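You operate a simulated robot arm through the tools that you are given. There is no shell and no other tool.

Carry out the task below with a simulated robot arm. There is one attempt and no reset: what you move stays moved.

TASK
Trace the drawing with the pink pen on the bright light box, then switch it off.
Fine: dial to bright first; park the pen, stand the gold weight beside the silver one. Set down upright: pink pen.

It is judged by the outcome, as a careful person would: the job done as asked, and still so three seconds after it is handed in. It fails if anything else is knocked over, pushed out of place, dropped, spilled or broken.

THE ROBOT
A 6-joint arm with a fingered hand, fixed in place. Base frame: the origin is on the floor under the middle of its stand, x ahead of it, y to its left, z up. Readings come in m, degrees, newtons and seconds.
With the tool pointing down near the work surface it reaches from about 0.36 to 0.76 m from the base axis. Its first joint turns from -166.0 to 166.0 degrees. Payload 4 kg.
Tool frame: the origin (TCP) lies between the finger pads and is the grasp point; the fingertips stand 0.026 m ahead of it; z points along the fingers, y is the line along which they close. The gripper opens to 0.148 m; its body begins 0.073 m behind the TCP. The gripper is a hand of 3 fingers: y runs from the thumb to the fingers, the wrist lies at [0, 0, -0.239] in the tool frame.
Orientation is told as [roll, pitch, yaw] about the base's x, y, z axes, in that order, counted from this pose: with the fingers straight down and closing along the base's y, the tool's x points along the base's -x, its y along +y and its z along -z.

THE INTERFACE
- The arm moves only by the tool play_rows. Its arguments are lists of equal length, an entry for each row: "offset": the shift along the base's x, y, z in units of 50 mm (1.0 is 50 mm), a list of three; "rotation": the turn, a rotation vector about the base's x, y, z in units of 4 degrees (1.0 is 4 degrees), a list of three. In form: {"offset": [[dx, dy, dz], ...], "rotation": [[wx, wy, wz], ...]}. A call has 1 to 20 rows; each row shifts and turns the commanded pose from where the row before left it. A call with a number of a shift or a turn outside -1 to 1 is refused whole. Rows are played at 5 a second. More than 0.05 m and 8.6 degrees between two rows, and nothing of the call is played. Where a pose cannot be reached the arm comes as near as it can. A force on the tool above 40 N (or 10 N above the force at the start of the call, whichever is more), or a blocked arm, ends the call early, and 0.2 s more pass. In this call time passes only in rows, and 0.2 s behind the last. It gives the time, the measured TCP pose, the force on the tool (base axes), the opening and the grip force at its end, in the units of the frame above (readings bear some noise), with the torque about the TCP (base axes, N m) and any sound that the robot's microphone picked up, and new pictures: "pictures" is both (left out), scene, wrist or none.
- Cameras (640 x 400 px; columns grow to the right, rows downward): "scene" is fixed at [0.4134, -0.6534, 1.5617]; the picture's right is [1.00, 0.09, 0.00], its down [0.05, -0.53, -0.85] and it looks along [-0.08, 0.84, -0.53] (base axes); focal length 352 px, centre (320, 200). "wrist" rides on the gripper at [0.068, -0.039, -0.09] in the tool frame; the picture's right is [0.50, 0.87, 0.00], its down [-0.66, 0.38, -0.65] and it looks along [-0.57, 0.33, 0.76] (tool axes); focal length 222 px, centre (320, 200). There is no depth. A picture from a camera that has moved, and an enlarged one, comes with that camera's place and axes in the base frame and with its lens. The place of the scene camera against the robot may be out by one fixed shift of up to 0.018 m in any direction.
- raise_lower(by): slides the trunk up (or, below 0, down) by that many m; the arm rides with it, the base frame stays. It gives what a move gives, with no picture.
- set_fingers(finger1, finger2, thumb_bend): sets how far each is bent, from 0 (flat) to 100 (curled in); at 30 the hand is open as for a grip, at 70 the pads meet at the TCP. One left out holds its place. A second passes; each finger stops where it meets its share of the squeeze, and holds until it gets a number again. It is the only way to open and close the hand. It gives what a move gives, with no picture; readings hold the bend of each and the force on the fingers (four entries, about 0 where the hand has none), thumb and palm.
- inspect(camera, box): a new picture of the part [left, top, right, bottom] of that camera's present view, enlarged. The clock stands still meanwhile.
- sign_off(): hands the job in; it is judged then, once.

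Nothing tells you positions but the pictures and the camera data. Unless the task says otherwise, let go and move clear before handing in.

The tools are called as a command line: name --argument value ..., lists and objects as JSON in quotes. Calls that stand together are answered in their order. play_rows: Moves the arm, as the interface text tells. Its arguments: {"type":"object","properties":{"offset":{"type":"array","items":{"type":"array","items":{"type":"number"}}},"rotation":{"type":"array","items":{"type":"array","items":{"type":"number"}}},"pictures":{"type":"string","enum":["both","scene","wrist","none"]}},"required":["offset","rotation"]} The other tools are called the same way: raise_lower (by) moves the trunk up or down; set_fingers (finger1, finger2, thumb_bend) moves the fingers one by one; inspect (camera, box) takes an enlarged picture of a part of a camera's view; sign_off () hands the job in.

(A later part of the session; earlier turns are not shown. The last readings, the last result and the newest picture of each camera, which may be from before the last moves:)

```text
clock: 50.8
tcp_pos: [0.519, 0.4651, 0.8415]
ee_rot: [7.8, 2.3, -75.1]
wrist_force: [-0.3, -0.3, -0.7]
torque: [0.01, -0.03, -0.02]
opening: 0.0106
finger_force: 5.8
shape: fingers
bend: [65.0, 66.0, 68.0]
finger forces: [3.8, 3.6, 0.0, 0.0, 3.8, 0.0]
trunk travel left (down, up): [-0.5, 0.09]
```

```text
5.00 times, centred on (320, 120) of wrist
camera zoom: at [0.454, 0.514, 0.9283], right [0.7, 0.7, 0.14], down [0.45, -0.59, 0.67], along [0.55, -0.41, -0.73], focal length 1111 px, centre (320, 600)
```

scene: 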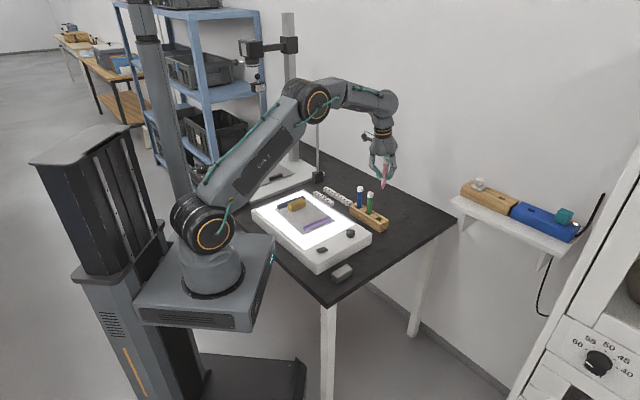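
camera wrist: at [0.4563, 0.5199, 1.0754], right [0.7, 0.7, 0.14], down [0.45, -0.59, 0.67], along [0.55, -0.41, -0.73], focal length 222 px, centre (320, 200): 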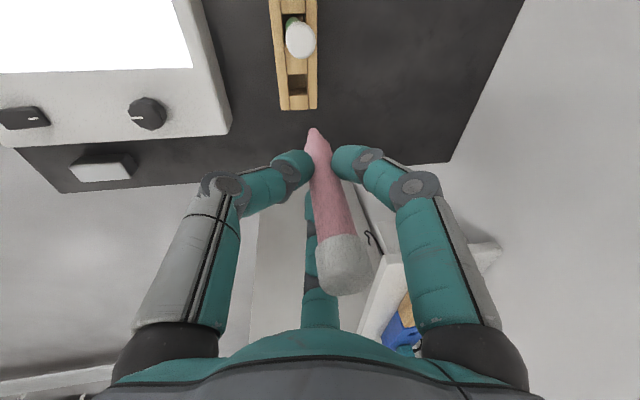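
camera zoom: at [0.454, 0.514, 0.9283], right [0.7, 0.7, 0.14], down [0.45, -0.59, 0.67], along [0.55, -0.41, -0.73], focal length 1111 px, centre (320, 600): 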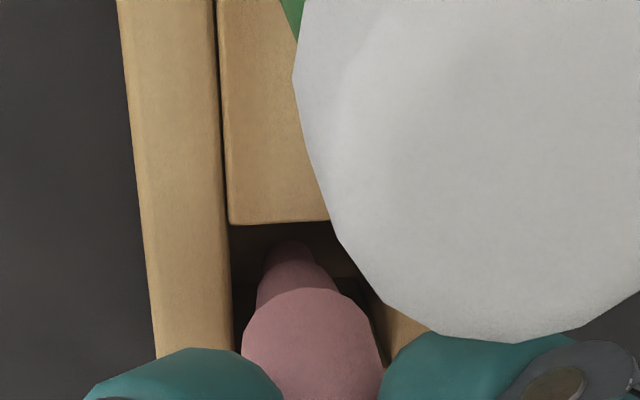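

The nib has entered the slot with no contact force. Continuing down to the seat.

play_rows --offset '[[-0.01, -0.01, -0.1], [0, 0, -0.1], [0, 0, -0.08]]' --rotation '[[0, 0, 0], [0, 0, 0], [0, 0, 0]]' --pictures "none"

inspect --camera "scene" --box '[350, 185, 390, 230]'

inspect --camera "wrist" --box '[250, 80, 390, 180]'

```text
clock: 51.6
tcp_pos: [0.518, 0.4659, 0.8295]
ee_rot: [8.0, 2.5, -74.9]
wrist_force: [1.0, 3.5, 9.9]
torque: [0.07, -0.08, -0.02]
opening: 0.0105
finger_force: 7.9
shape: fingers
bend: [64.0, 66.0, 69.0]
finger forces: [6.0, 4.8, 0.1, 0.0, 4.9, 0.0]
trunk travel left (down, up): [-0.5, 0.09]
```

```text
8.89 times, centred on (370, 208) of scene
camera zoom: at [0.4134, -0.6534, 1.5617], right [1.0, 0.09, 0.0], down [0.05, -0.53, -0.85], along [-0.08, 0.84, -0.53], focal length 3132 px, centre (-124, 133)
```

zoom: 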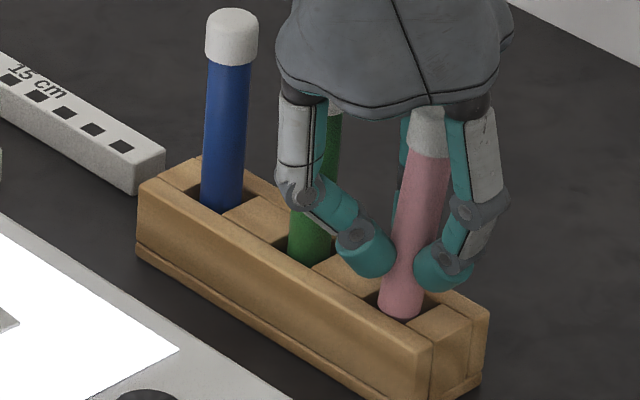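

```text
4.00 times, centred on (320, 130) of wrist
camera zoom: at [0.4528, 0.514, 0.916], right [0.7, 0.7, 0.14], down [0.45, -0.59, 0.67], along [0.55, -0.41, -0.73], focal length 888 px, centre (320, 480)
```

zoom: 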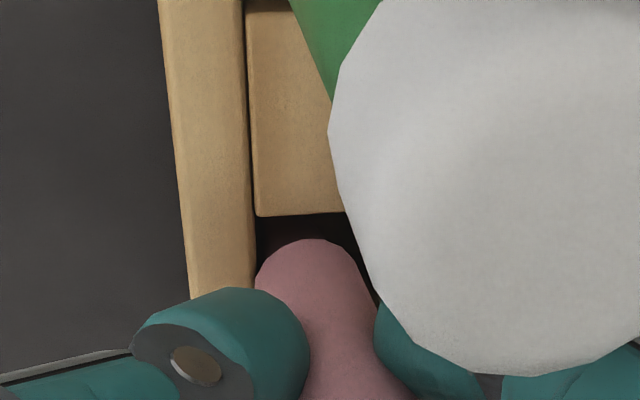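

The pen is seated (9.9 N, cap within ~2 mm of its original height). Releasing gently.

set_fingers --finger1 58 --finger2 58 --thumb_bend 58

inspect --camera "scene" --box '[350, 185, 390, 230]'

inspect --camera "wrist" --box '[220, 80, 420, 300]'

```text
clock: 52.6
tcp_pos: [0.518, 0.4649, 0.8271]
ee_rot: [7.8, 2.4, -75.0]
wrist_force: [-0.1, 0.2, -0.4]
torque: [-0.02, 0.01, -0.02]
opening: 0.0388
finger_force: 0.0
shape: fingers
bend: [57.0, 57.0, 57.0]
finger forces: [0.1, 0.0, 0.1, 0.0, 0.0, 0.0]
trunk travel left (down, up): [-0.5, 0.09]
```

```text
8.89 times, centred on (370, 208) of scene
camera zoom: at [0.4134, -0.6534, 1.5617], right [1.0, 0.09, 0.0], down [0.05, -0.53, -0.85], along [-0.08, 0.84, -0.53], focal length 3132 px, centre (-124, 133)
```

zoom: 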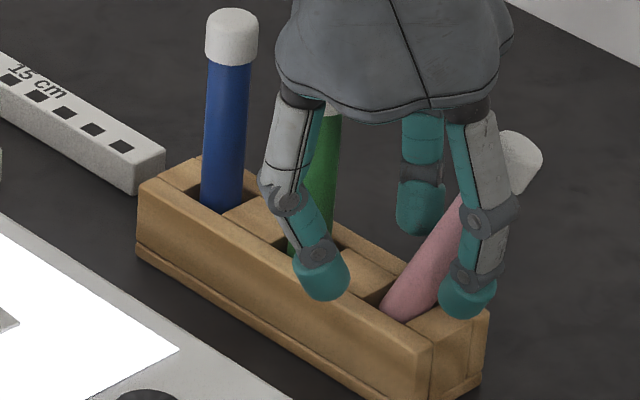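

```text
1.82 times, centred on (320, 190) of wrist
camera zoom: at [0.4528, 0.5135, 0.9144], right [0.7, 0.7, 0.14], down [0.45, -0.59, 0.67], along [0.55, -0.41, -0.73], focal length 404 px, centre (320, 218)
```

zoom: 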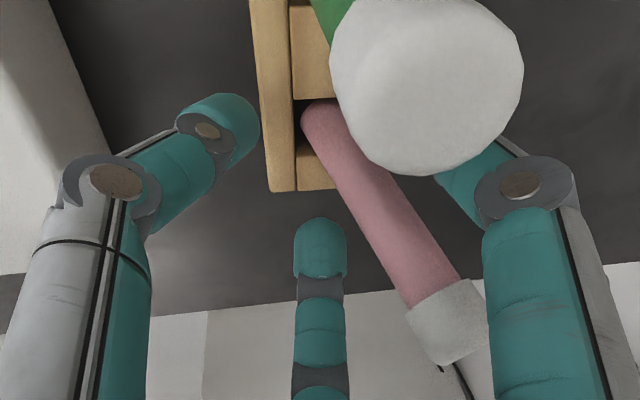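

The pen tipped over inside the slot when released — it's leaning ~40°, so it must be stood up properly again. I look carefully before touching anything.

inspect --camera "scene" --box '[350, 180, 400, 230]'

inspect --camera "wrist" --box '[0, 0, 640, 400]'

inspect --camera "scene" --box '[366, 208, 390, 226]'

```text
8.00 times, centred on (375, 205) of scene
camera zoom: at [0.4134, -0.6534, 1.5617], right [1.0, 0.09, 0.0], down [0.05, -0.53, -0.85], along [-0.08, 0.84, -0.53], focal length 2819 px, centre (-120, 160)
```

zoom: 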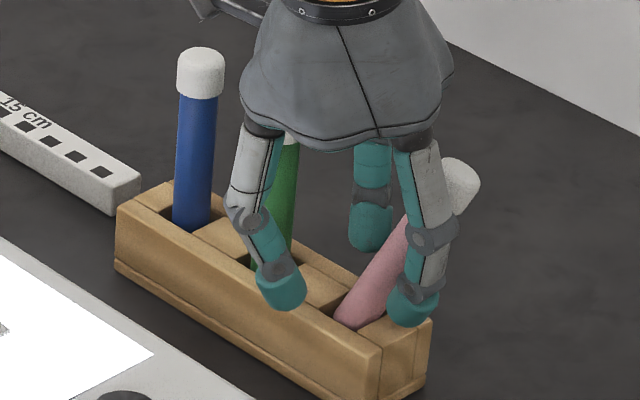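

```text
1.00 times, centred on (320, 200) of wrist (not enlarged: the box is as wide or as high as the picture)
camera zoom: at [0.4528, 0.5135, 0.9144], right [0.7, 0.7, 0.14], down [0.45, -0.59, 0.67], along [0.55, -0.41, -0.73], focal length 222 px, centre (320, 200)
```

zoom: 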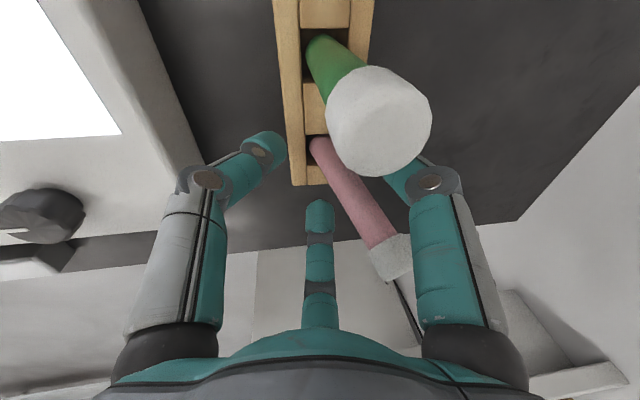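

```text
16.00 times, centred on (378, 217) of scene
camera zoom: at [0.4134, -0.6534, 1.5617], right [1.0, 0.09, 0.0], down [0.05, -0.53, -0.85], along [-0.08, 0.84, -0.53], focal length 5638 px, centre (-608, -72)
```

zoom: 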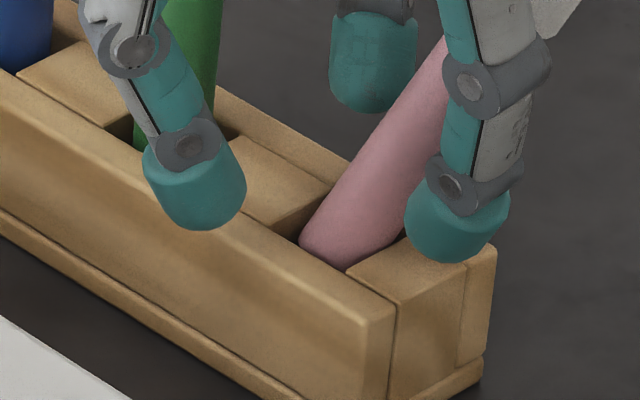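

The pen is leaning toward +x, apparently propped between two fingers, diagonally out of the square slot. Nudging the hand toward +y should roll it along the rim to a wall-supported, shallower lean. Trying a small step.

play_rows --offset '[[0, 0.06, 0], [0, 0.06, 0]]' --rotation '[[0, 0, 0], [0, 0, 0]]' --pictures "none"

inspect --camera "scene" --box '[350, 180, 400, 230]'

inspect --camera "wrist" --box '[220, 80, 460, 300]'

```text
clock: 53.2
tcp_pos: [0.518, 0.4729, 0.8275]
ee_rot: [7.9, 2.4, -74.8]
wrist_force: [0.0, 0.9, -0.1]
torque: [-0.02, 0.02, -0.01]
opening: 0.0389
finger_force: 0.0
shape: fingers
bend: [57.0, 57.0, 57.0]
finger forces: [0.0, 0.1, 0.0, 0.1, 0.1, 0.0]
trunk travel left (down, up): [-0.5, 0.09]
```

```text
8.00 times, centred on (375, 205) of scene
camera zoom: at [0.4134, -0.6534, 1.5617], right [1.0, 0.09, 0.0], down [0.05, -0.53, -0.85], along [-0.08, 0.84, -0.53], focal length 2819 px, centre (-120, 160)
```

zoom: 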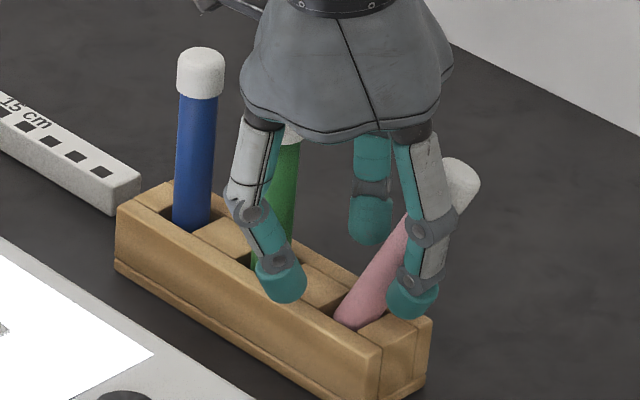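

```text
1.82 times, centred on (340, 190) of wrist
camera zoom: at [0.4529, 0.5193, 0.9147], right [0.7, 0.7, 0.14], down [0.45, -0.59, 0.67], along [0.55, -0.41, -0.73], focal length 404 px, centre (284, 218)
```

zoom: 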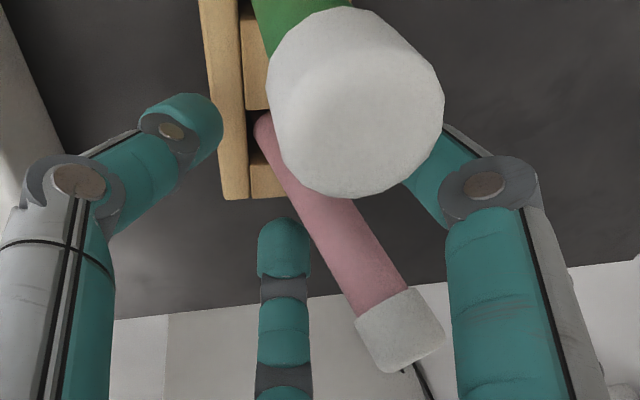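

The pen didn't move, so it is resting stably on its own in the slot at ~33°. I open the hand, lift straight up clear of it, and level the hand so I can regrip it by the cap.

set_fingers --finger1 40 --finger2 40 --thumb_bend 40

play_rows --offset '[[0, 0, 0.2], [0, 0, 0.4], [0, 0, 0.6], [0, 0, 0.6], [0, 0, 0.6]]' --rotation '[[0, 0, 0], [0, 0, 0], [0, 0, 0], [0, 0, 0], [0, 0, 0]]' --pictures "none"

inspect --camera "scene" --box '[345, 150, 405, 230]'

inspect --camera "wrist" --box '[200, 20, 480, 220]'

```text
clock: 54.2
tcp_pos: [0.5177, 0.4719, 0.827]
ee_rot: [7.8, 2.4, -74.9]
wrist_force: [1.2, -0.5, 0.5]
torque: [-0.03, -0.01, -0.01]
opening: 0.0948
finger_force: 0.0
shape: fingers
bend: [40.0, 40.0, 40.0]
finger forces: [0.0, 0.0, 0.1, 0.0, 0.1, 0.1]
trunk travel left (down, up): [-0.5, 0.09]
```

```text
clock: 55.4
tcp_pos: [0.5169, 0.4725, 0.9471]
ee_rot: [7.8, 2.4, -74.9]
wrist_force: [-0.4, -0.1, -0.4]
torque: [-0.01, 0.01, 0.01]
opening: 0.0945
finger_force: 0.0
shape: fingers
bend: [40.0, 40.0, 40.0]
finger forces: [0.0, 0.0, 0.1, 0.1, 0.0, 0.0]
trunk travel left (down, up): [-0.5, 0.09]
```

```text
5.00 times, centred on (375, 190) of scene
camera zoom: at [0.4134, -0.6534, 1.5617], right [1.0, 0.09, 0.0], down [0.05, -0.53, -0.85], along [-0.08, 0.84, -0.53], focal length 1762 px, centre (45, 250)
```

zoom: 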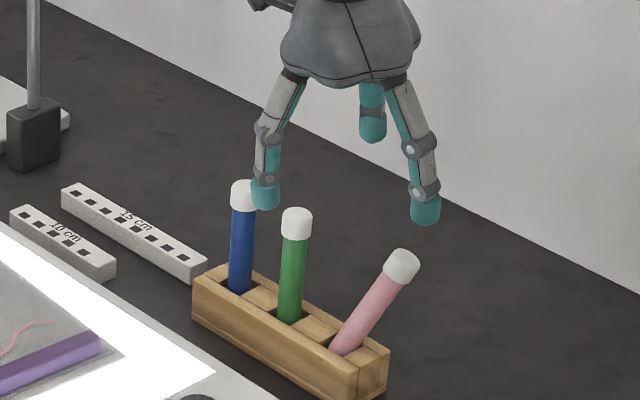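

```text
2.00 times, centred on (340, 120) of wrist
camera zoom: at [0.4518, 0.5193, 1.0345], right [0.7, 0.7, 0.14], down [0.45, -0.59, 0.67], along [0.55, -0.41, -0.73], focal length 444 px, centre (280, 360)
```

zoom: 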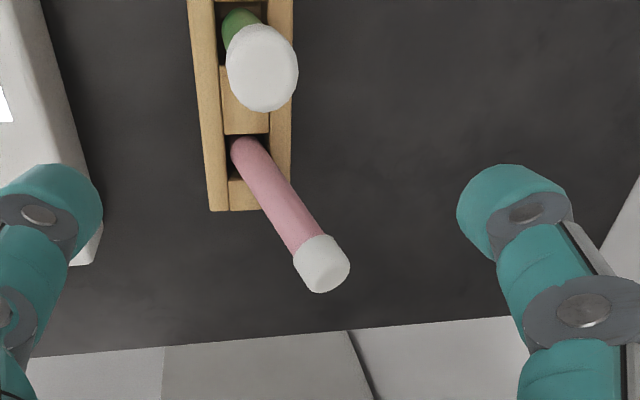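

The pen leans steadily at ~27° toward +x (cap centre ≈(0.562, 0.473, 0.851)). I level the hand and move above the cap.

play_rows --offset '[[0.42, 0.01, 0], [0.42, 0, -0.2]]' --rotation '[[-0.54, 0.87, 0], [-0.54, 0.87, 0]]' --pictures "none"

inspect --camera "wrist" --box '[200, 20, 480, 220]'

inspect --camera "scene" --box '[345, 150, 405, 230]'

```text
clock: 56.0
tcp_pos: [0.5603, 0.4719, 0.9384]
ee_rot: [0.0, -0.1, -75.0]
wrist_force: [0.6, 0.2, -0.4]
torque: [-0.01, 0.0, 0.01]
opening: 0.0945
finger_force: 0.0
shape: fingers
bend: [40.0, 40.0, 40.0]
finger forces: [0.0, 0.0, 0.0, 0.0, 0.1, 0.1]
trunk travel left (down, up): [-0.5, 0.09]
```

```text
2.00 times, centred on (340, 120) of wrist
camera zoom: at [0.5051, 0.5263, 1.0283], right [0.71, 0.71, 0.0], down [0.54, -0.54, 0.65], along [0.46, -0.46, -0.76], focal length 444 px, centre (280, 360)
```

zoom: 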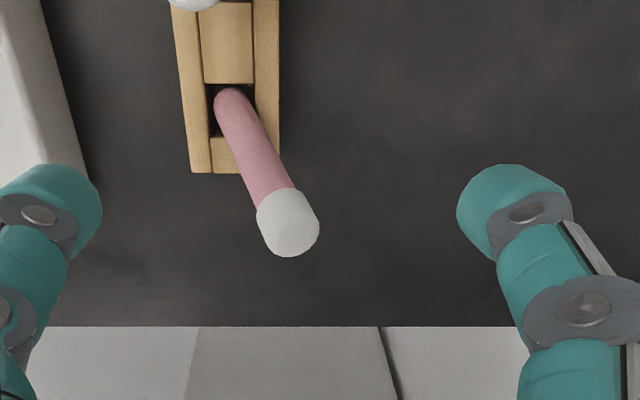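

```text
5.00 times, centred on (375, 190) of scene
camera zoom: at [0.4134, -0.6534, 1.5617], right [1.0, 0.09, 0.0], down [0.05, -0.53, -0.85], along [-0.08, 0.84, -0.53], focal length 1762 px, centre (45, 250)
```

zoom: 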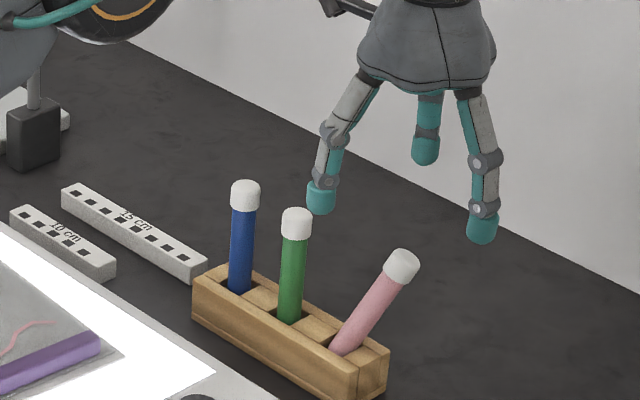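

play_rows --offset '[[0, 0.02, -0.4], [0, 0, -0.5], [0, 0, -0.5], [0, 0, -0.2]]' --rotation '[[0, 0, 0], [0, 0, 0], [0, 0, 0], [0, 0, 0]]' --pictures "none"

inspect --camera "wrist" --box '[200, 80, 440, 280]'

inspect --camera "scene" --box '[350, 170, 410, 230]'

```text
clock: 57.0
tcp_pos: [0.5598, 0.4727, 0.858]
ee_rot: [0.0, 0.0, -75.1]
wrist_force: [-0.7, 0.0, -0.2]
torque: [-0.03, -0.01, -0.04]
opening: 0.0946
finger_force: 0.0
shape: fingers
bend: [40.0, 40.0, 40.0]
finger forces: [0.0, 0.1, 0.0, 0.1, 0.0, 0.0]
trunk travel left (down, up): [-0.5, 0.09]
```

```text
2.00 times, centred on (320, 180) of wrist
camera zoom: at [0.5054, 0.5279, 0.9475], right [0.71, 0.71, 0.0], down [0.53, -0.54, 0.65], along [0.46, -0.46, -0.76], focal length 444 px, centre (320, 240)
```

zoom: 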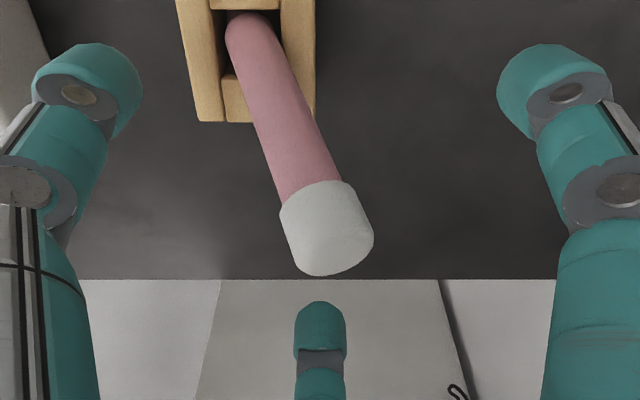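

```text
6.67 times, centred on (380, 200) of scene
camera zoom: at [0.4134, -0.6534, 1.5617], right [1.0, 0.09, 0.0], down [0.05, -0.53, -0.85], along [-0.08, 0.84, -0.53], focal length 2349 px, centre (-80, 200)
```

zoom: 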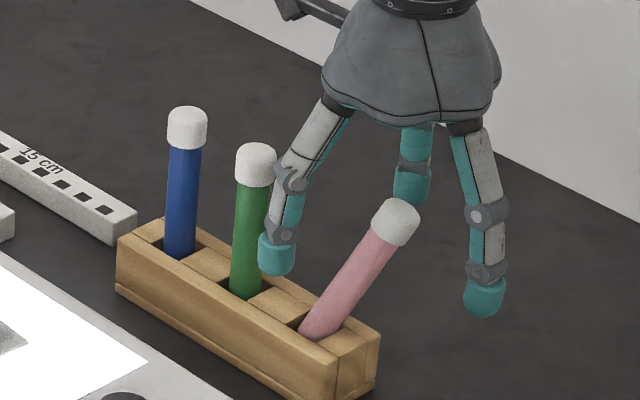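

The cap is inside the cage. I close to a loose cage (not a grip).

set_fingers --finger1 59 --finger2 59 --thumb_bend 59

inspect --camera "wrist" --box '[200, 80, 440, 280]'

inspect --camera "scene" --box '[355, 180, 405, 230]'

```text
clock: 58.0
tcp_pos: [0.5598, 0.4727, 0.8575]
ee_rot: [0.0, 0.0, -75.1]
wrist_force: [-0.2, -0.5, 0.5]
torque: [0.0, 0.0, -0.02]
opening: 0.0335
finger_force: 0.0
shape: fingers
bend: [59.0, 59.0, 59.0]
finger forces: [0.0, 0.0, 0.0, 0.0, 0.1, 0.1]
trunk travel left (down, up): [-0.5, 0.09]
```

```text
2.00 times, centred on (320, 180) of wrist
camera zoom: at [0.5055, 0.5279, 0.9479], right [0.71, 0.71, 0.0], down [0.53, -0.54, 0.65], along [0.46, -0.46, -0.76], focal length 444 px, centre (320, 240)
```

zoom: 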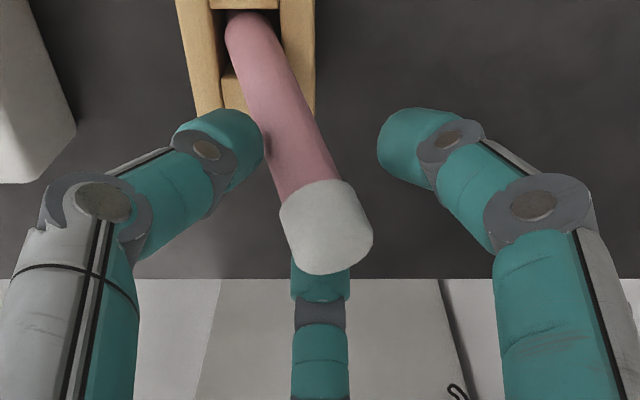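

```text
8.00 times, centred on (380, 205) of scene
camera zoom: at [0.4134, -0.6534, 1.5617], right [1.0, 0.09, 0.0], down [0.05, -0.53, -0.85], along [-0.08, 0.84, -0.53], focal length 2819 px, centre (-160, 160)
```

zoom: 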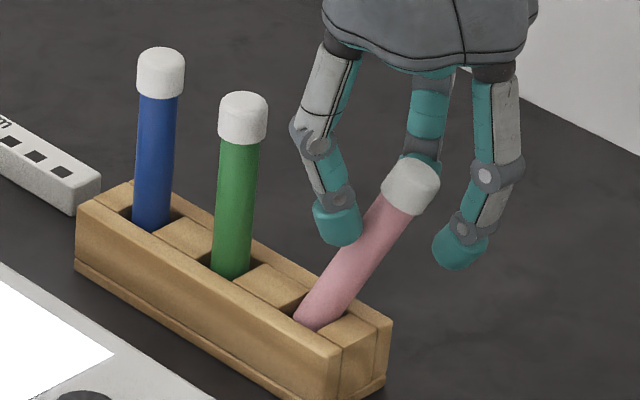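

The gap between the two +x-side fingers is still wider than the pen, so I close those two further (thumb left looser) to form a fork that can push it upright.

set_fingers --finger1 66 --finger2 66 --thumb_bend 58

inspect --camera "wrist" --box '[200, 80, 440, 280]'

inspect --camera "scene" --box '[355, 180, 405, 230]'

```text
clock: 59.0
tcp_pos: [0.5593, 0.4746, 0.8566]
ee_rot: [0.0, 0.0, -75.2]
wrist_force: [0.4, -0.7, 0.6]
torque: [0.0, 0.01, -0.01]
opening: 0.0262
finger_force: 0.2
shape: fingers
bend: [66.0, 66.0, 57.0]
finger forces: [0.2, 0.0, 0.0, 0.0, 0.1, 0.1]
trunk travel left (down, up): [-0.5, 0.09]
```

```text
2.00 times, centred on (320, 180) of wrist
camera zoom: at [0.5055, 0.5279, 0.9478], right [0.71, 0.71, 0.0], down [0.53, -0.54, 0.65], along [0.46, -0.46, -0.76], focal length 444 px, centre (320, 240)
```

zoom: 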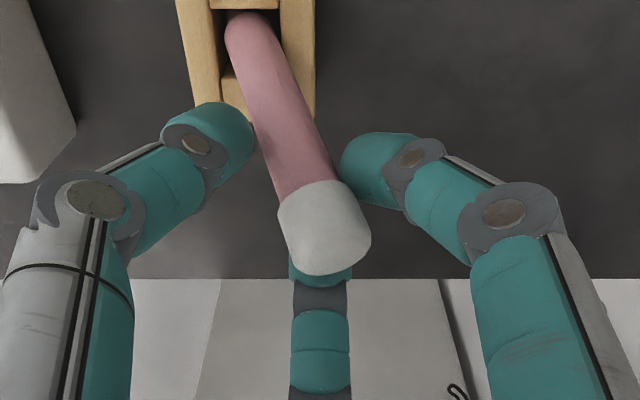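

```text
8.00 times, centred on (380, 205) of scene
camera zoom: at [0.4134, -0.6534, 1.5617], right [1.0, 0.09, 0.0], down [0.05, -0.53, -0.85], along [-0.08, 0.84, -0.53], focal length 2819 px, centre (-160, 160)
```

zoom: 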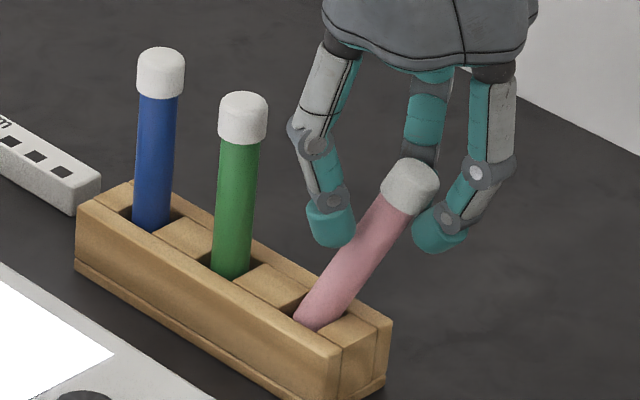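

The fork touches the pen lightly. Pushing it upright with small −x steps.

play_rows --offset '[[-0.1, 0, 0], [-0.1, 0, 0]]' --rotation '[[0, 0, 0], [0, 0, 0]]' --pictures "none"

inspect --camera "wrist" --box '[200, 80, 440, 280]'

inspect --camera "scene" --box '[355, 180, 405, 230]'

```text
clock: 59.6
tcp_pos: [0.55, 0.473, 0.8581]
ee_rot: [-0.1, 0.0, -75.1]
wrist_force: [-0.6, 0.5, -0.1]
torque: [0.0, 0.04, 0.03]
opening: 0.0264
finger_force: 0.4
shape: fingers
bend: [66.0, 66.0, 57.0]
finger forces: [0.0, 0.2, 0.0, 0.1, 0.0, 0.1]
trunk travel left (down, up): [-0.5, 0.09]
```

```text
2.00 times, centred on (320, 180) of wrist
camera zoom: at [0.4954, 0.528, 0.9478], right [0.71, 0.71, 0.0], down [0.53, -0.54, 0.65], along [0.46, -0.46, -0.76], focal length 444 px, centre (320, 240)
```

zoom: 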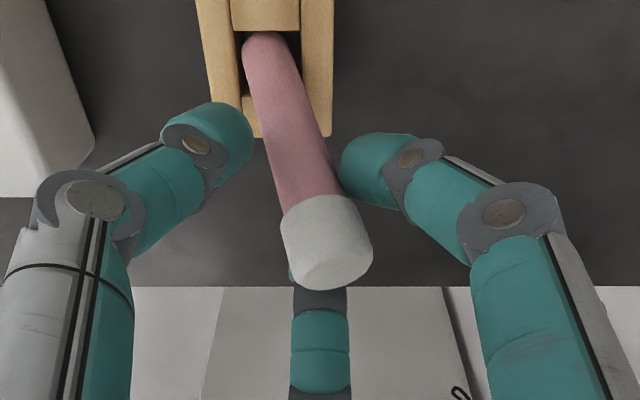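

```text
8.00 times, centred on (380, 205) of scene
camera zoom: at [0.4134, -0.6534, 1.5617], right [1.0, 0.09, 0.0], down [0.05, -0.53, -0.85], along [-0.08, 0.84, -0.53], focal length 2819 px, centre (-160, 160)
```

zoom: 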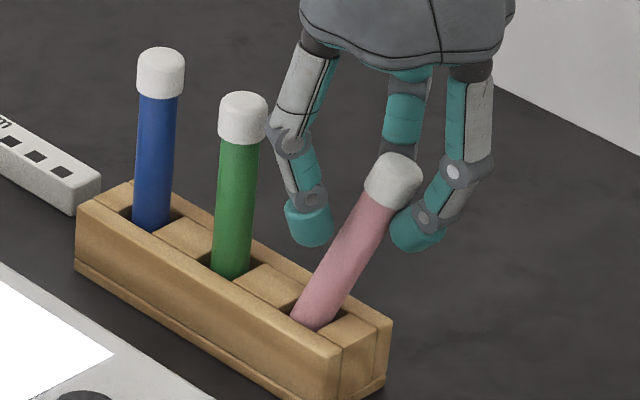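

It works — the pen follows and the rack stays put. Continuing.

play_rows --offset '[[-0.1, 0, 0.02], [-0.1, 0, 0.02], [-0.1, 0, 0.02]]' --rotation '[[0, 0, 0], [0, 0, 0], [0, 0, 0]]' --pictures "none"

inspect --camera "wrist" --box '[200, 80, 440, 280]'

inspect --camera "scene" --box '[355, 180, 405, 230]'

```text
clock: 60.4
tcp_pos: [0.5345, 0.4731, 0.8603]
ee_rot: [0.0, -0.1, -75.2]
wrist_force: [0.1, 0.7, 1.4]
torque: [-0.02, 0.0, 0.02]
opening: 0.0262
finger_force: 0.2
shape: fingers
bend: [66.0, 66.0, 57.0]
finger forces: [0.1, 0.1, 0.0, 0.0, 0.0, 0.1]
trunk travel left (down, up): [-0.5, 0.09]
```

```text
2.00 times, centred on (320, 180) of wrist
camera zoom: at [0.4803, 0.5272, 0.9505], right [0.71, 0.71, 0.0], down [0.53, -0.54, 0.65], along [0.46, -0.46, -0.76], focal length 444 px, centre (320, 240)
```

zoom: 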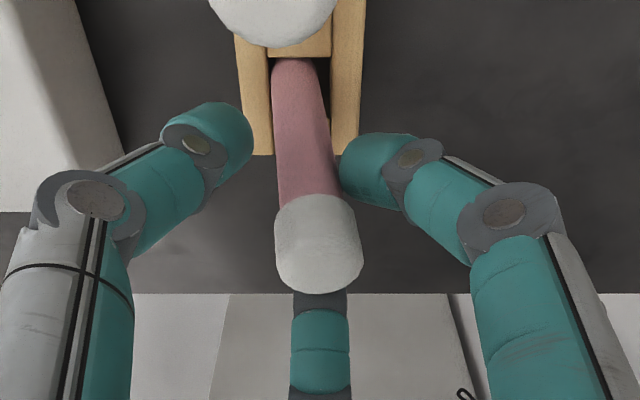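

```text
8.00 times, centred on (380, 205) of scene
camera zoom: at [0.4134, -0.6534, 1.5617], right [1.0, 0.09, 0.0], down [0.05, -0.53, -0.85], along [-0.08, 0.84, -0.53], focal length 2819 px, centre (-160, 160)
```

zoom: 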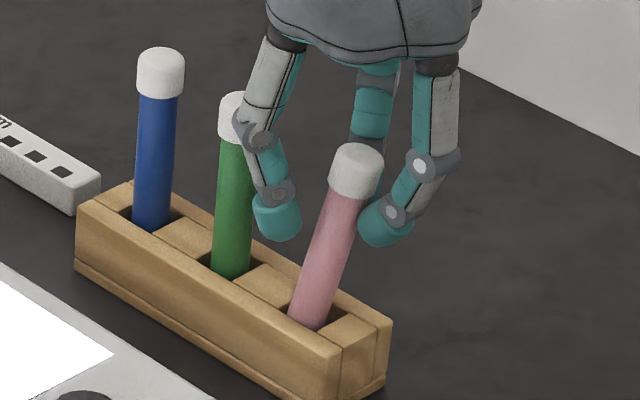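

Lean is down to ~13°. About 12 mm more to upright; proceeding in smaller steps.

play_rows --offset '[[-0.08, 0, 0.01], [-0.08, 0, 0.01]]' --rotation '[[0, 0, 0], [0, 0, 0]]' --pictures "none"

inspect --camera "wrist" --box '[200, 80, 440, 280]'

inspect --camera "scene" --box '[355, 180, 405, 230]'

```text
clock: 61.0
tcp_pos: [0.5271, 0.4725, 0.8624]
ee_rot: [0.0, 0.0, -75.1]
wrist_force: [0.1, -0.1, 0.6]
torque: [-0.01, 0.01, 0.0]
opening: 0.0262
finger_force: 0.1
shape: fingers
bend: [66.0, 66.0, 57.0]
finger forces: [0.0, 0.0, 0.0, 0.0, 0.1, 0.0]
trunk travel left (down, up): [-0.5, 0.09]
```

```text
2.00 times, centred on (320, 180) of wrist
camera zoom: at [0.4722, 0.5277, 0.952], right [0.71, 0.71, 0.0], down [0.53, -0.54, 0.65], along [0.46, -0.46, -0.76], focal length 444 px, centre (320, 240)
```

zoom: 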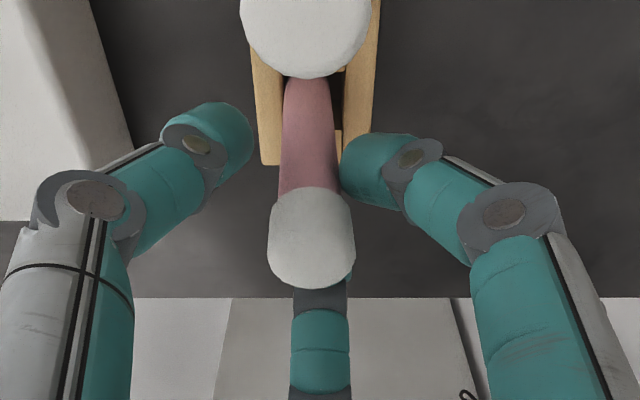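

```text
8.00 times, centred on (380, 205) of scene
camera zoom: at [0.4134, -0.6534, 1.5617], right [1.0, 0.09, 0.0], down [0.05, -0.53, -0.85], along [-0.08, 0.84, -0.53], focal length 2819 px, centre (-160, 160)
```

zoom: 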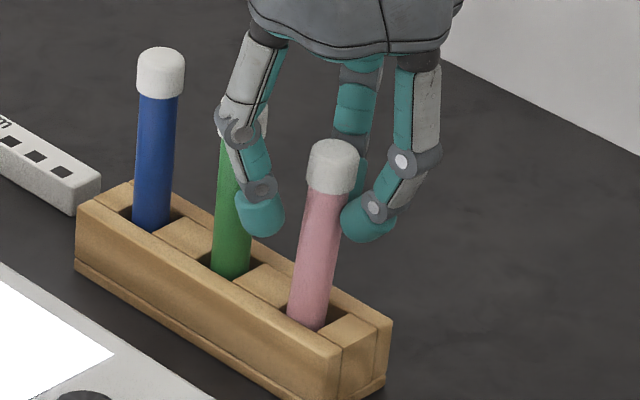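

Nearly upright (about 4–5° left). Two more small steps, then a precise check.

play_rows --offset '[[-0.05, 0, 0], [-0.04, 0, 0]]' --rotation '[[0, 0, 0], [0, 0, 0]]' --pictures "none"

inspect --camera "wrist" --box '[240, 80, 400, 260]'

inspect --camera "scene" --box '[355, 180, 405, 230]'

```text
clock: 61.6
tcp_pos: [0.5231, 0.4726, 0.8623]
ee_rot: [-0.1, 0.0, -75.1]
wrist_force: [-0.3, -0.8, 1.1]
torque: [-0.03, -0.01, -0.03]
opening: 0.0259
finger_force: 0.0
shape: fingers
bend: [66.0, 66.0, 57.0]
finger forces: [0.0, 0.0, 0.0, 0.0, 0.0, 0.0]
trunk travel left (down, up): [-0.5, 0.09]
```

```text
2.22 times, centred on (320, 170) of wrist
camera zoom: at [0.4678, 0.5274, 0.9518], right [0.71, 0.71, 0.0], down [0.53, -0.54, 0.65], along [0.46, -0.46, -0.76], focal length 494 px, centre (320, 267)
```

zoom: 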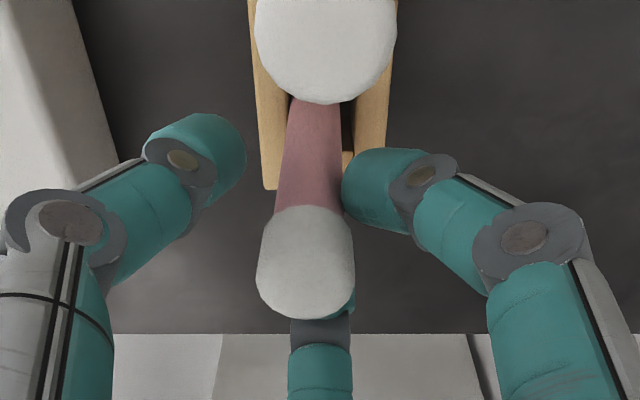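

```text
8.00 times, centred on (380, 205) of scene
camera zoom: at [0.4134, -0.6534, 1.5617], right [1.0, 0.09, 0.0], down [0.05, -0.53, -0.85], along [-0.08, 0.84, -0.53], focal length 2819 px, centre (-160, 160)
```

zoom: 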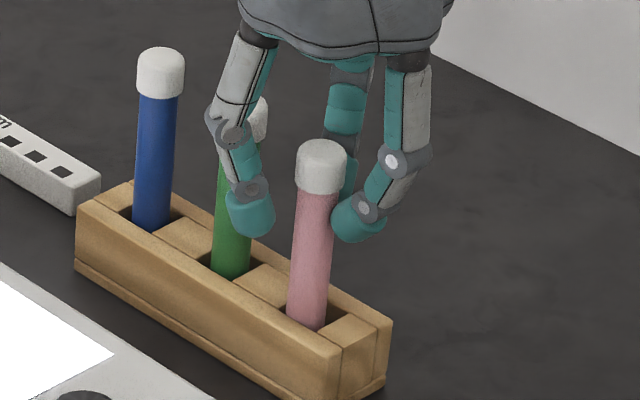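

The pen looks upright and no finger feels load. I back the fork off 2 mm to see whether it stands on its own.

play_rows --offset '[[0.04, 0, 0], [0, 0, 0]]' --rotation '[[0, 0, 0], [0, 0, 0]]' --pictures "none"

inspect --camera "scene" --box '[365, 190, 391, 226]'

inspect --camera "wrist" --box '[240, 80, 400, 260]'

```text
clock: 62.2
tcp_pos: [0.5246, 0.4726, 0.8622]
ee_rot: [-0.1, 0.0, -75.0]
wrist_force: [0.1, -0.4, -0.1]
torque: [-0.02, 0.02, -0.03]
opening: 0.0263
finger_force: 0.0
shape: fingers
bend: [66.0, 66.0, 57.0]
finger forces: [0.0, 0.1, 0.0, 0.1, 0.0, 0.1]
trunk travel left (down, up): [-0.5, 0.09]
```

```text
11.11 times, centred on (378, 208) of scene
camera zoom: at [0.4134, -0.6534, 1.5617], right [1.0, 0.09, 0.0], down [0.05, -0.53, -0.85], along [-0.08, 0.84, -0.53], focal length 3915 px, centre (-324, 111)
```

zoom: 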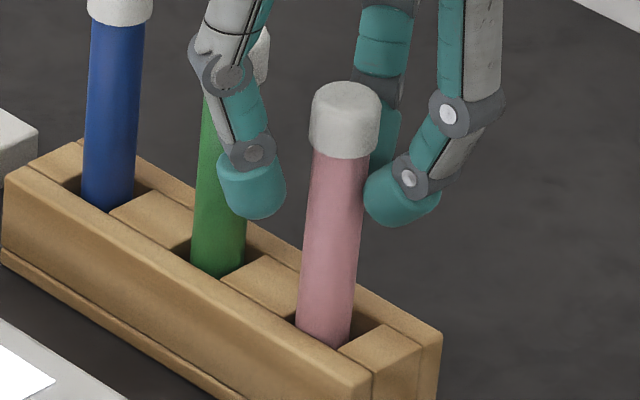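

```text
2.22 times, centred on (320, 170) of wrist
camera zoom: at [0.4698, 0.5271, 0.9519], right [0.71, 0.71, 0.0], down [0.53, -0.54, 0.65], along [0.46, -0.46, -0.76], focal length 494 px, centre (320, 267)
```

zoom: 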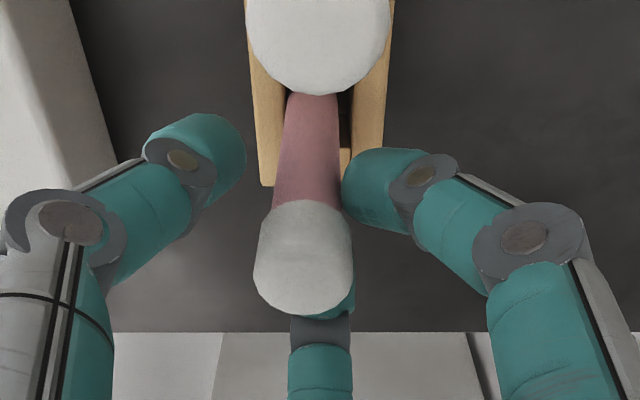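

The pen stayed put while the hand moved, so it is standing freely and vertical. Opening all fingers away from it.

set_fingers --finger1 50 --finger2 50 --thumb_bend 50

inspect --camera "scene" --box '[355, 180, 405, 230]'

inspect --camera "wrist" --box '[200, 60, 440, 280]'

```text
clock: 63.2
tcp_pos: [0.5243, 0.4729, 0.8611]
ee_rot: [-0.1, 0.0, -75.1]
wrist_force: [-0.2, -0.7, -1.0]
torque: [-0.01, 0.0, 0.02]
opening: 0.0614
finger_force: 0.0
shape: fingers
bend: [50.0, 50.0, 50.0]
finger forces: [0.1, 0.1, 0.0, 0.0, 0.0, 0.1]
trunk travel left (down, up): [-0.5, 0.09]
```

```text
8.00 times, centred on (380, 205) of scene
camera zoom: at [0.4134, -0.6534, 1.5617], right [1.0, 0.09, 0.0], down [0.05, -0.53, -0.85], along [-0.08, 0.84, -0.53], focal length 2819 px, centre (-160, 160)
```

zoom: 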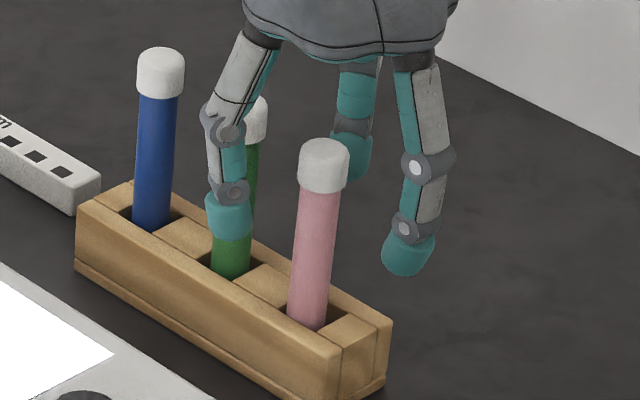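

```text
1.82 times, centred on (320, 170) of wrist
camera zoom: at [0.4698, 0.5271, 0.9519], right [0.71, 0.71, 0.0], down [0.53, -0.54, 0.65], along [0.46, -0.46, -0.76], focal length 404 px, centre (320, 254)
```

zoom: 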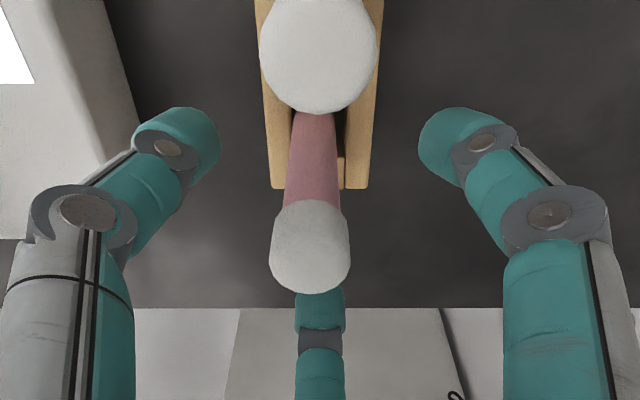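

The pink pen stands upright in its slot unaided. Raising the hand straight up and clear.

play_rows --offset '[[0, 0, 0.2], [0, 0, 0.4], [0, 0, 0.6], [0, 0, 0.8]]' --rotation '[[0, 0, 0], [0, 0, 0], [0, 0, 0], [0, 0, 0]]' --pictures "both"

inspect --camera "scene" --box '[345, 180, 405, 230]'

inspect --camera "wrist" --box '[220, 20, 420, 180]'

```text
clock: 64.2
tcp_pos: [0.5243, 0.4725, 0.964]
ee_rot: [0.0, 0.1, -75.2]
wrist_force: [0.0, 0.4, -1.1]
torque: [0.02, 0.04, 0.02]
opening: 0.0617
finger_force: 0.1
shape: fingers
bend: [50.0, 50.0, 50.0]
finger forces: [0.1, 0.0, 0.0, 0.0, 0.1, 0.0]
trunk travel left (down, up): [-0.5, 0.09]
camera wrist: at [0.4703, 0.5271, 1.0529], right [0.71, 0.71, 0.0], down [0.53, -0.54, 0.65], along [0.46, -0.46, -0.76], focal length 222 px, centre (320, 200)
```

scene: 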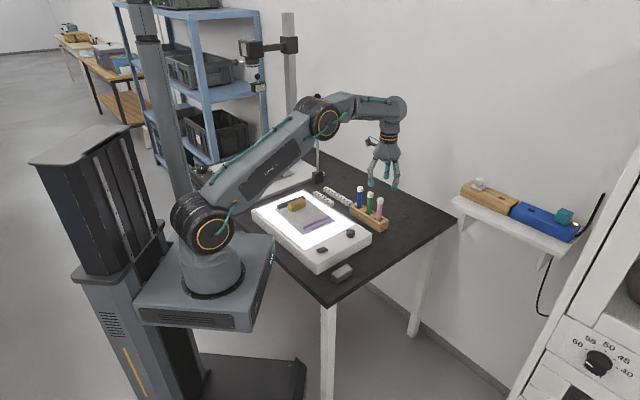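
wrist: 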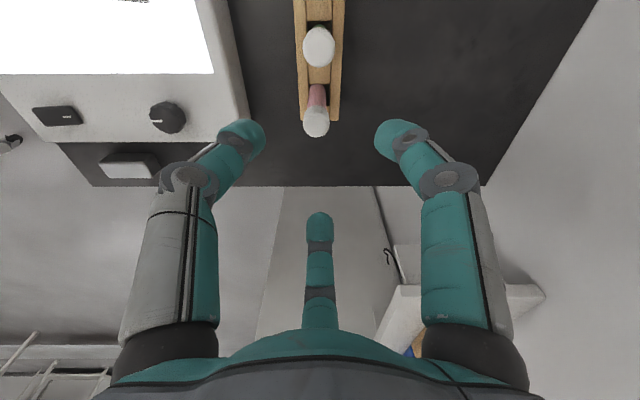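

```text
8.00 times, centred on (375, 205) of scene
camera zoom: at [0.4134, -0.6534, 1.5617], right [1.0, 0.09, 0.0], down [0.05, -0.53, -0.85], along [-0.08, 0.84, -0.53], focal length 2819 px, centre (-120, 160)
```

zoom: 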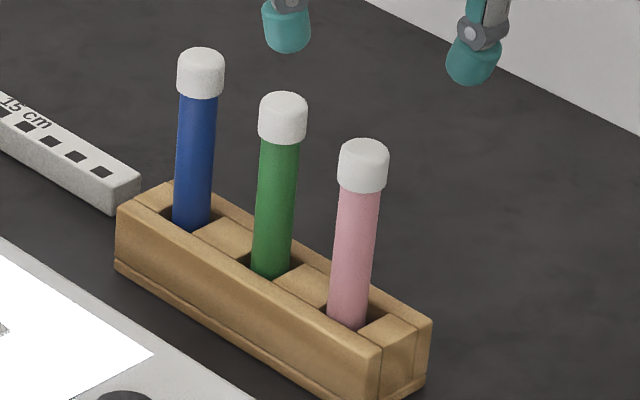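

```text
2.50 times, centred on (320, 100) of wrist
camera zoom: at [0.4703, 0.5271, 1.0529], right [0.71, 0.71, 0.0], down [0.53, -0.54, 0.65], along [0.46, -0.46, -0.76], focal length 555 px, centre (320, 450)
```

zoom: 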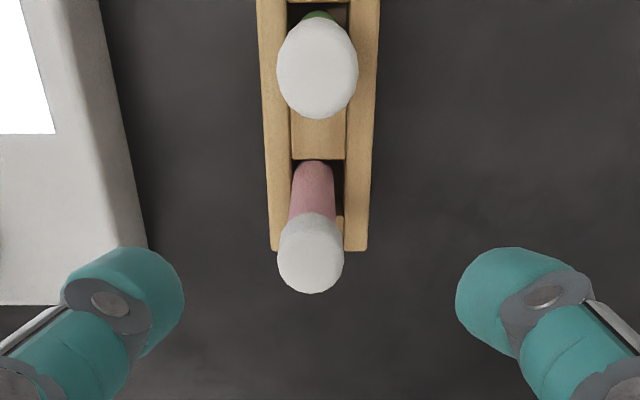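

The pen is parked upright like its neighbours. Next: switch off. I close the hand into a pusher and go over the rocker's other (now raised) end.

play_rows --offset '[[-0.537, -0.603, 0], [-0.537, -0.603, 0], [-0.537, -0.603, 0], [-0.537, -0.603, 0], [-0.537, -0.603, 0], [-0.537, -0.603, 0], [-0.537, -0.603, 0], [-0.537, -0.603, 0]]' --rotation '[[0, 0, -0.78], [0, 0, -0.78], [0, 0, -0.78], [0, 0, -0.78], [0, 0, -0.78], [0, 0, -0.78], [0, 0, -0.78], [0, 0, -0.78]]' --pictures "none"

set_fingers --finger1 70 --finger2 70 --thumb_bend 70

play_rows --offset '[[0, 0, -0.7], [0, 0, -0.8], [0, 0, -0.4]]' --rotation '[[0, 0, 0], [0, 0, 0], [0, 0, 0]]' --pictures "both"

inspect --camera "wrist" --box '[220, 60, 420, 220]'

inspect --camera "scene" --box '[295, 210, 365, 260]'

```text
clock: 66.0
tcp_pos: [0.3091, 0.2335, 0.9612]
ee_rot: [0.0, 0.0, -100.2]
wrist_force: [-0.2, 0.1, 0.1]
torque: [-0.02, -0.03, 0.01]
opening: 0.0616
finger_force: 0.1
shape: fingers
bend: [50.0, 50.0, 50.0]
finger forces: [0.0, 0.0, 0.1, 0.1, 0.0, 0.0]
trunk travel left (down, up): [-0.5, 0.09]
```

```text
clock: 67.0
tcp_pos: [0.3094, 0.2327, 0.9621]
ee_rot: [0.0, 0.0, -100.1]
wrist_force: [-0.2, 0.0, -0.2]
torque: [-0.01, -0.01, 0.03]
opening: 0.0003
finger_force: 0.0
shape: fingers
bend: [69.0, 69.0, 70.0]
finger forces: [0.0, 0.0, 0.1, 0.0, 0.0, 0.0]
trunk travel left (down, up): [-0.5, 0.09]
```

```text
clock: 67.8
tcp_pos: [0.3091, 0.2336, 0.8656]
ee_rot: [0.0, 0.0, -100.1]
wrist_force: [-1.2, 0.0, 0.4]
torque: [-0.02, 0.01, 0.0]
opening: 0.0001
finger_force: 0.1
shape: fingers
bend: [69.0, 69.0, 70.0]
finger forces: [0.1, 0.1, 0.0, 0.0, 0.0, 0.0]
trunk travel left (down, up): [-0.5, 0.09]
camera wrist: at [0.2825, 0.3055, 0.9562], right [0.94, 0.34, 0.0], down [0.26, -0.71, 0.65], along [0.22, -0.61, -0.76], focal length 222 px, centre (320, 200)
```

scene: 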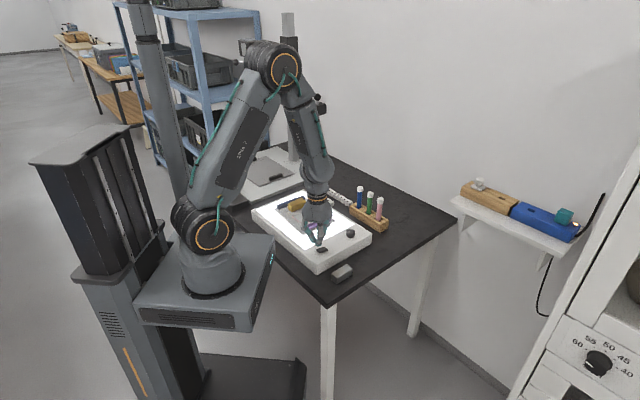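
wrist: 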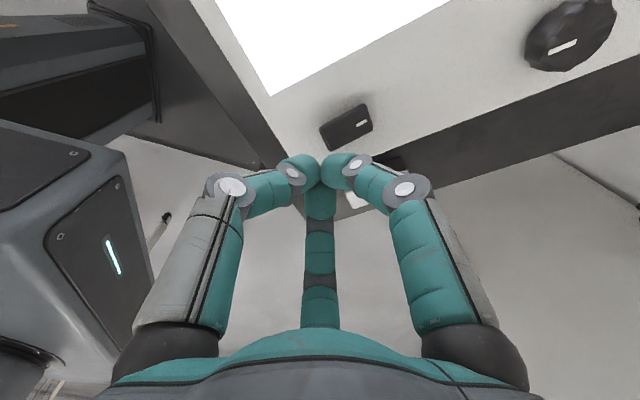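

```text
2.50 times, centred on (320, 140) of wrist
camera zoom: at [0.2825, 0.3055, 0.9562], right [0.94, 0.34, 0.0], down [0.26, -0.71, 0.65], along [0.22, -0.61, -0.76], focal length 555 px, centre (320, 350)
```

zoom: 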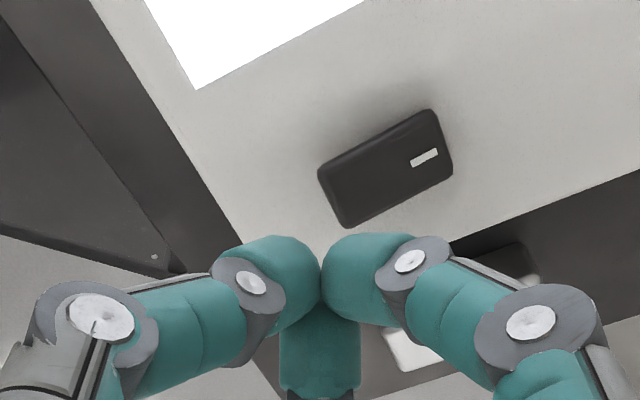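

```text
8.00 times, centred on (330, 235) of scene
camera zoom: at [0.4134, -0.6534, 1.5617], right [1.0, 0.09, 0.0], down [0.05, -0.53, -0.85], along [-0.08, 0.84, -0.53], focal length 2819 px, centre (240, -80)
```

zoom: 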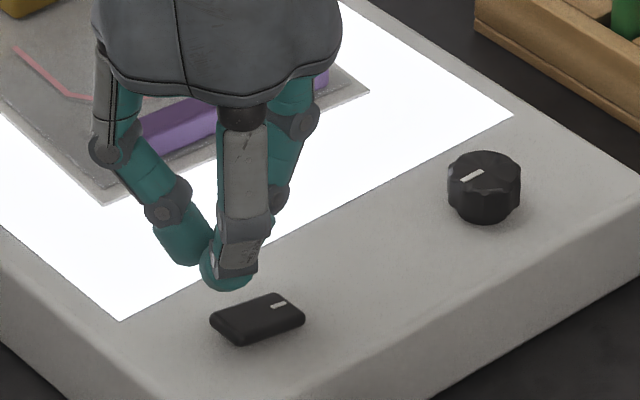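

The pusher is aligned over the off end. Lowering and pressing in small steps.

play_rows --offset '[[0, -0.02, -0.4], [0, 0, -0.25], [0, 0, -0.08], [0, 0, -0.08], [0, 0, -0.06]]' --rotation '[[0, 0, 0], [0, 0, 0], [0, 0, 0], [0, 0, 0], [0, 0, 0]]' --pictures "scene"

inspect --camera "scene" --box '[285, 200, 365, 260]'

```text
clock: 69.0
tcp_pos: [0.3102, 0.2319, 0.824]
ee_rot: [0.0, 0.0, -100.0]
wrist_force: [-0.5, -0.4, 6.9]
torque: [0.0, -0.05, 0.02]
opening: 0.0
finger_force: 3.7
shape: fingers
bend: [71.0, 69.0, 70.0]
finger forces: [8.3, 0.0, 0.0, 0.1, 0.1, 0.1]
trunk travel left (down, up): [-0.5, 0.09]
heard: click
```

scene: 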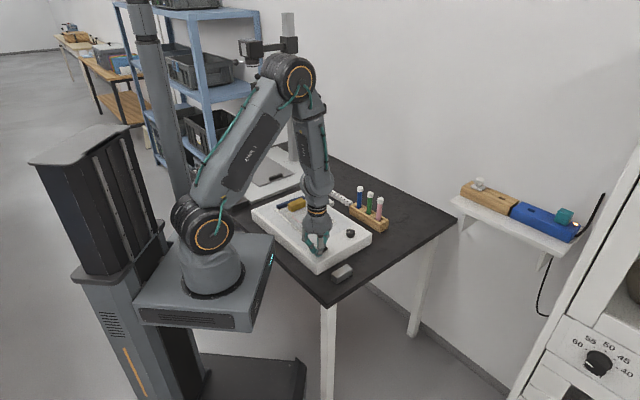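

```text
6.67 times, centred on (325, 230) of scene
camera zoom: at [0.4134, -0.6534, 1.5617], right [1.0, 0.09, 0.0], down [0.05, -0.53, -0.85], along [-0.08, 0.84, -0.53], focal length 2349 px, centre (287, 0)
```

zoom: 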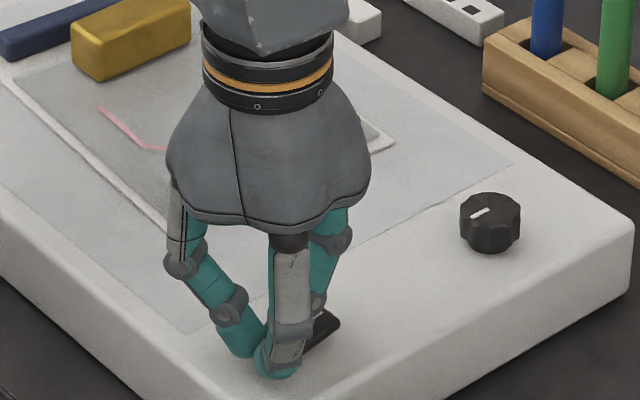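

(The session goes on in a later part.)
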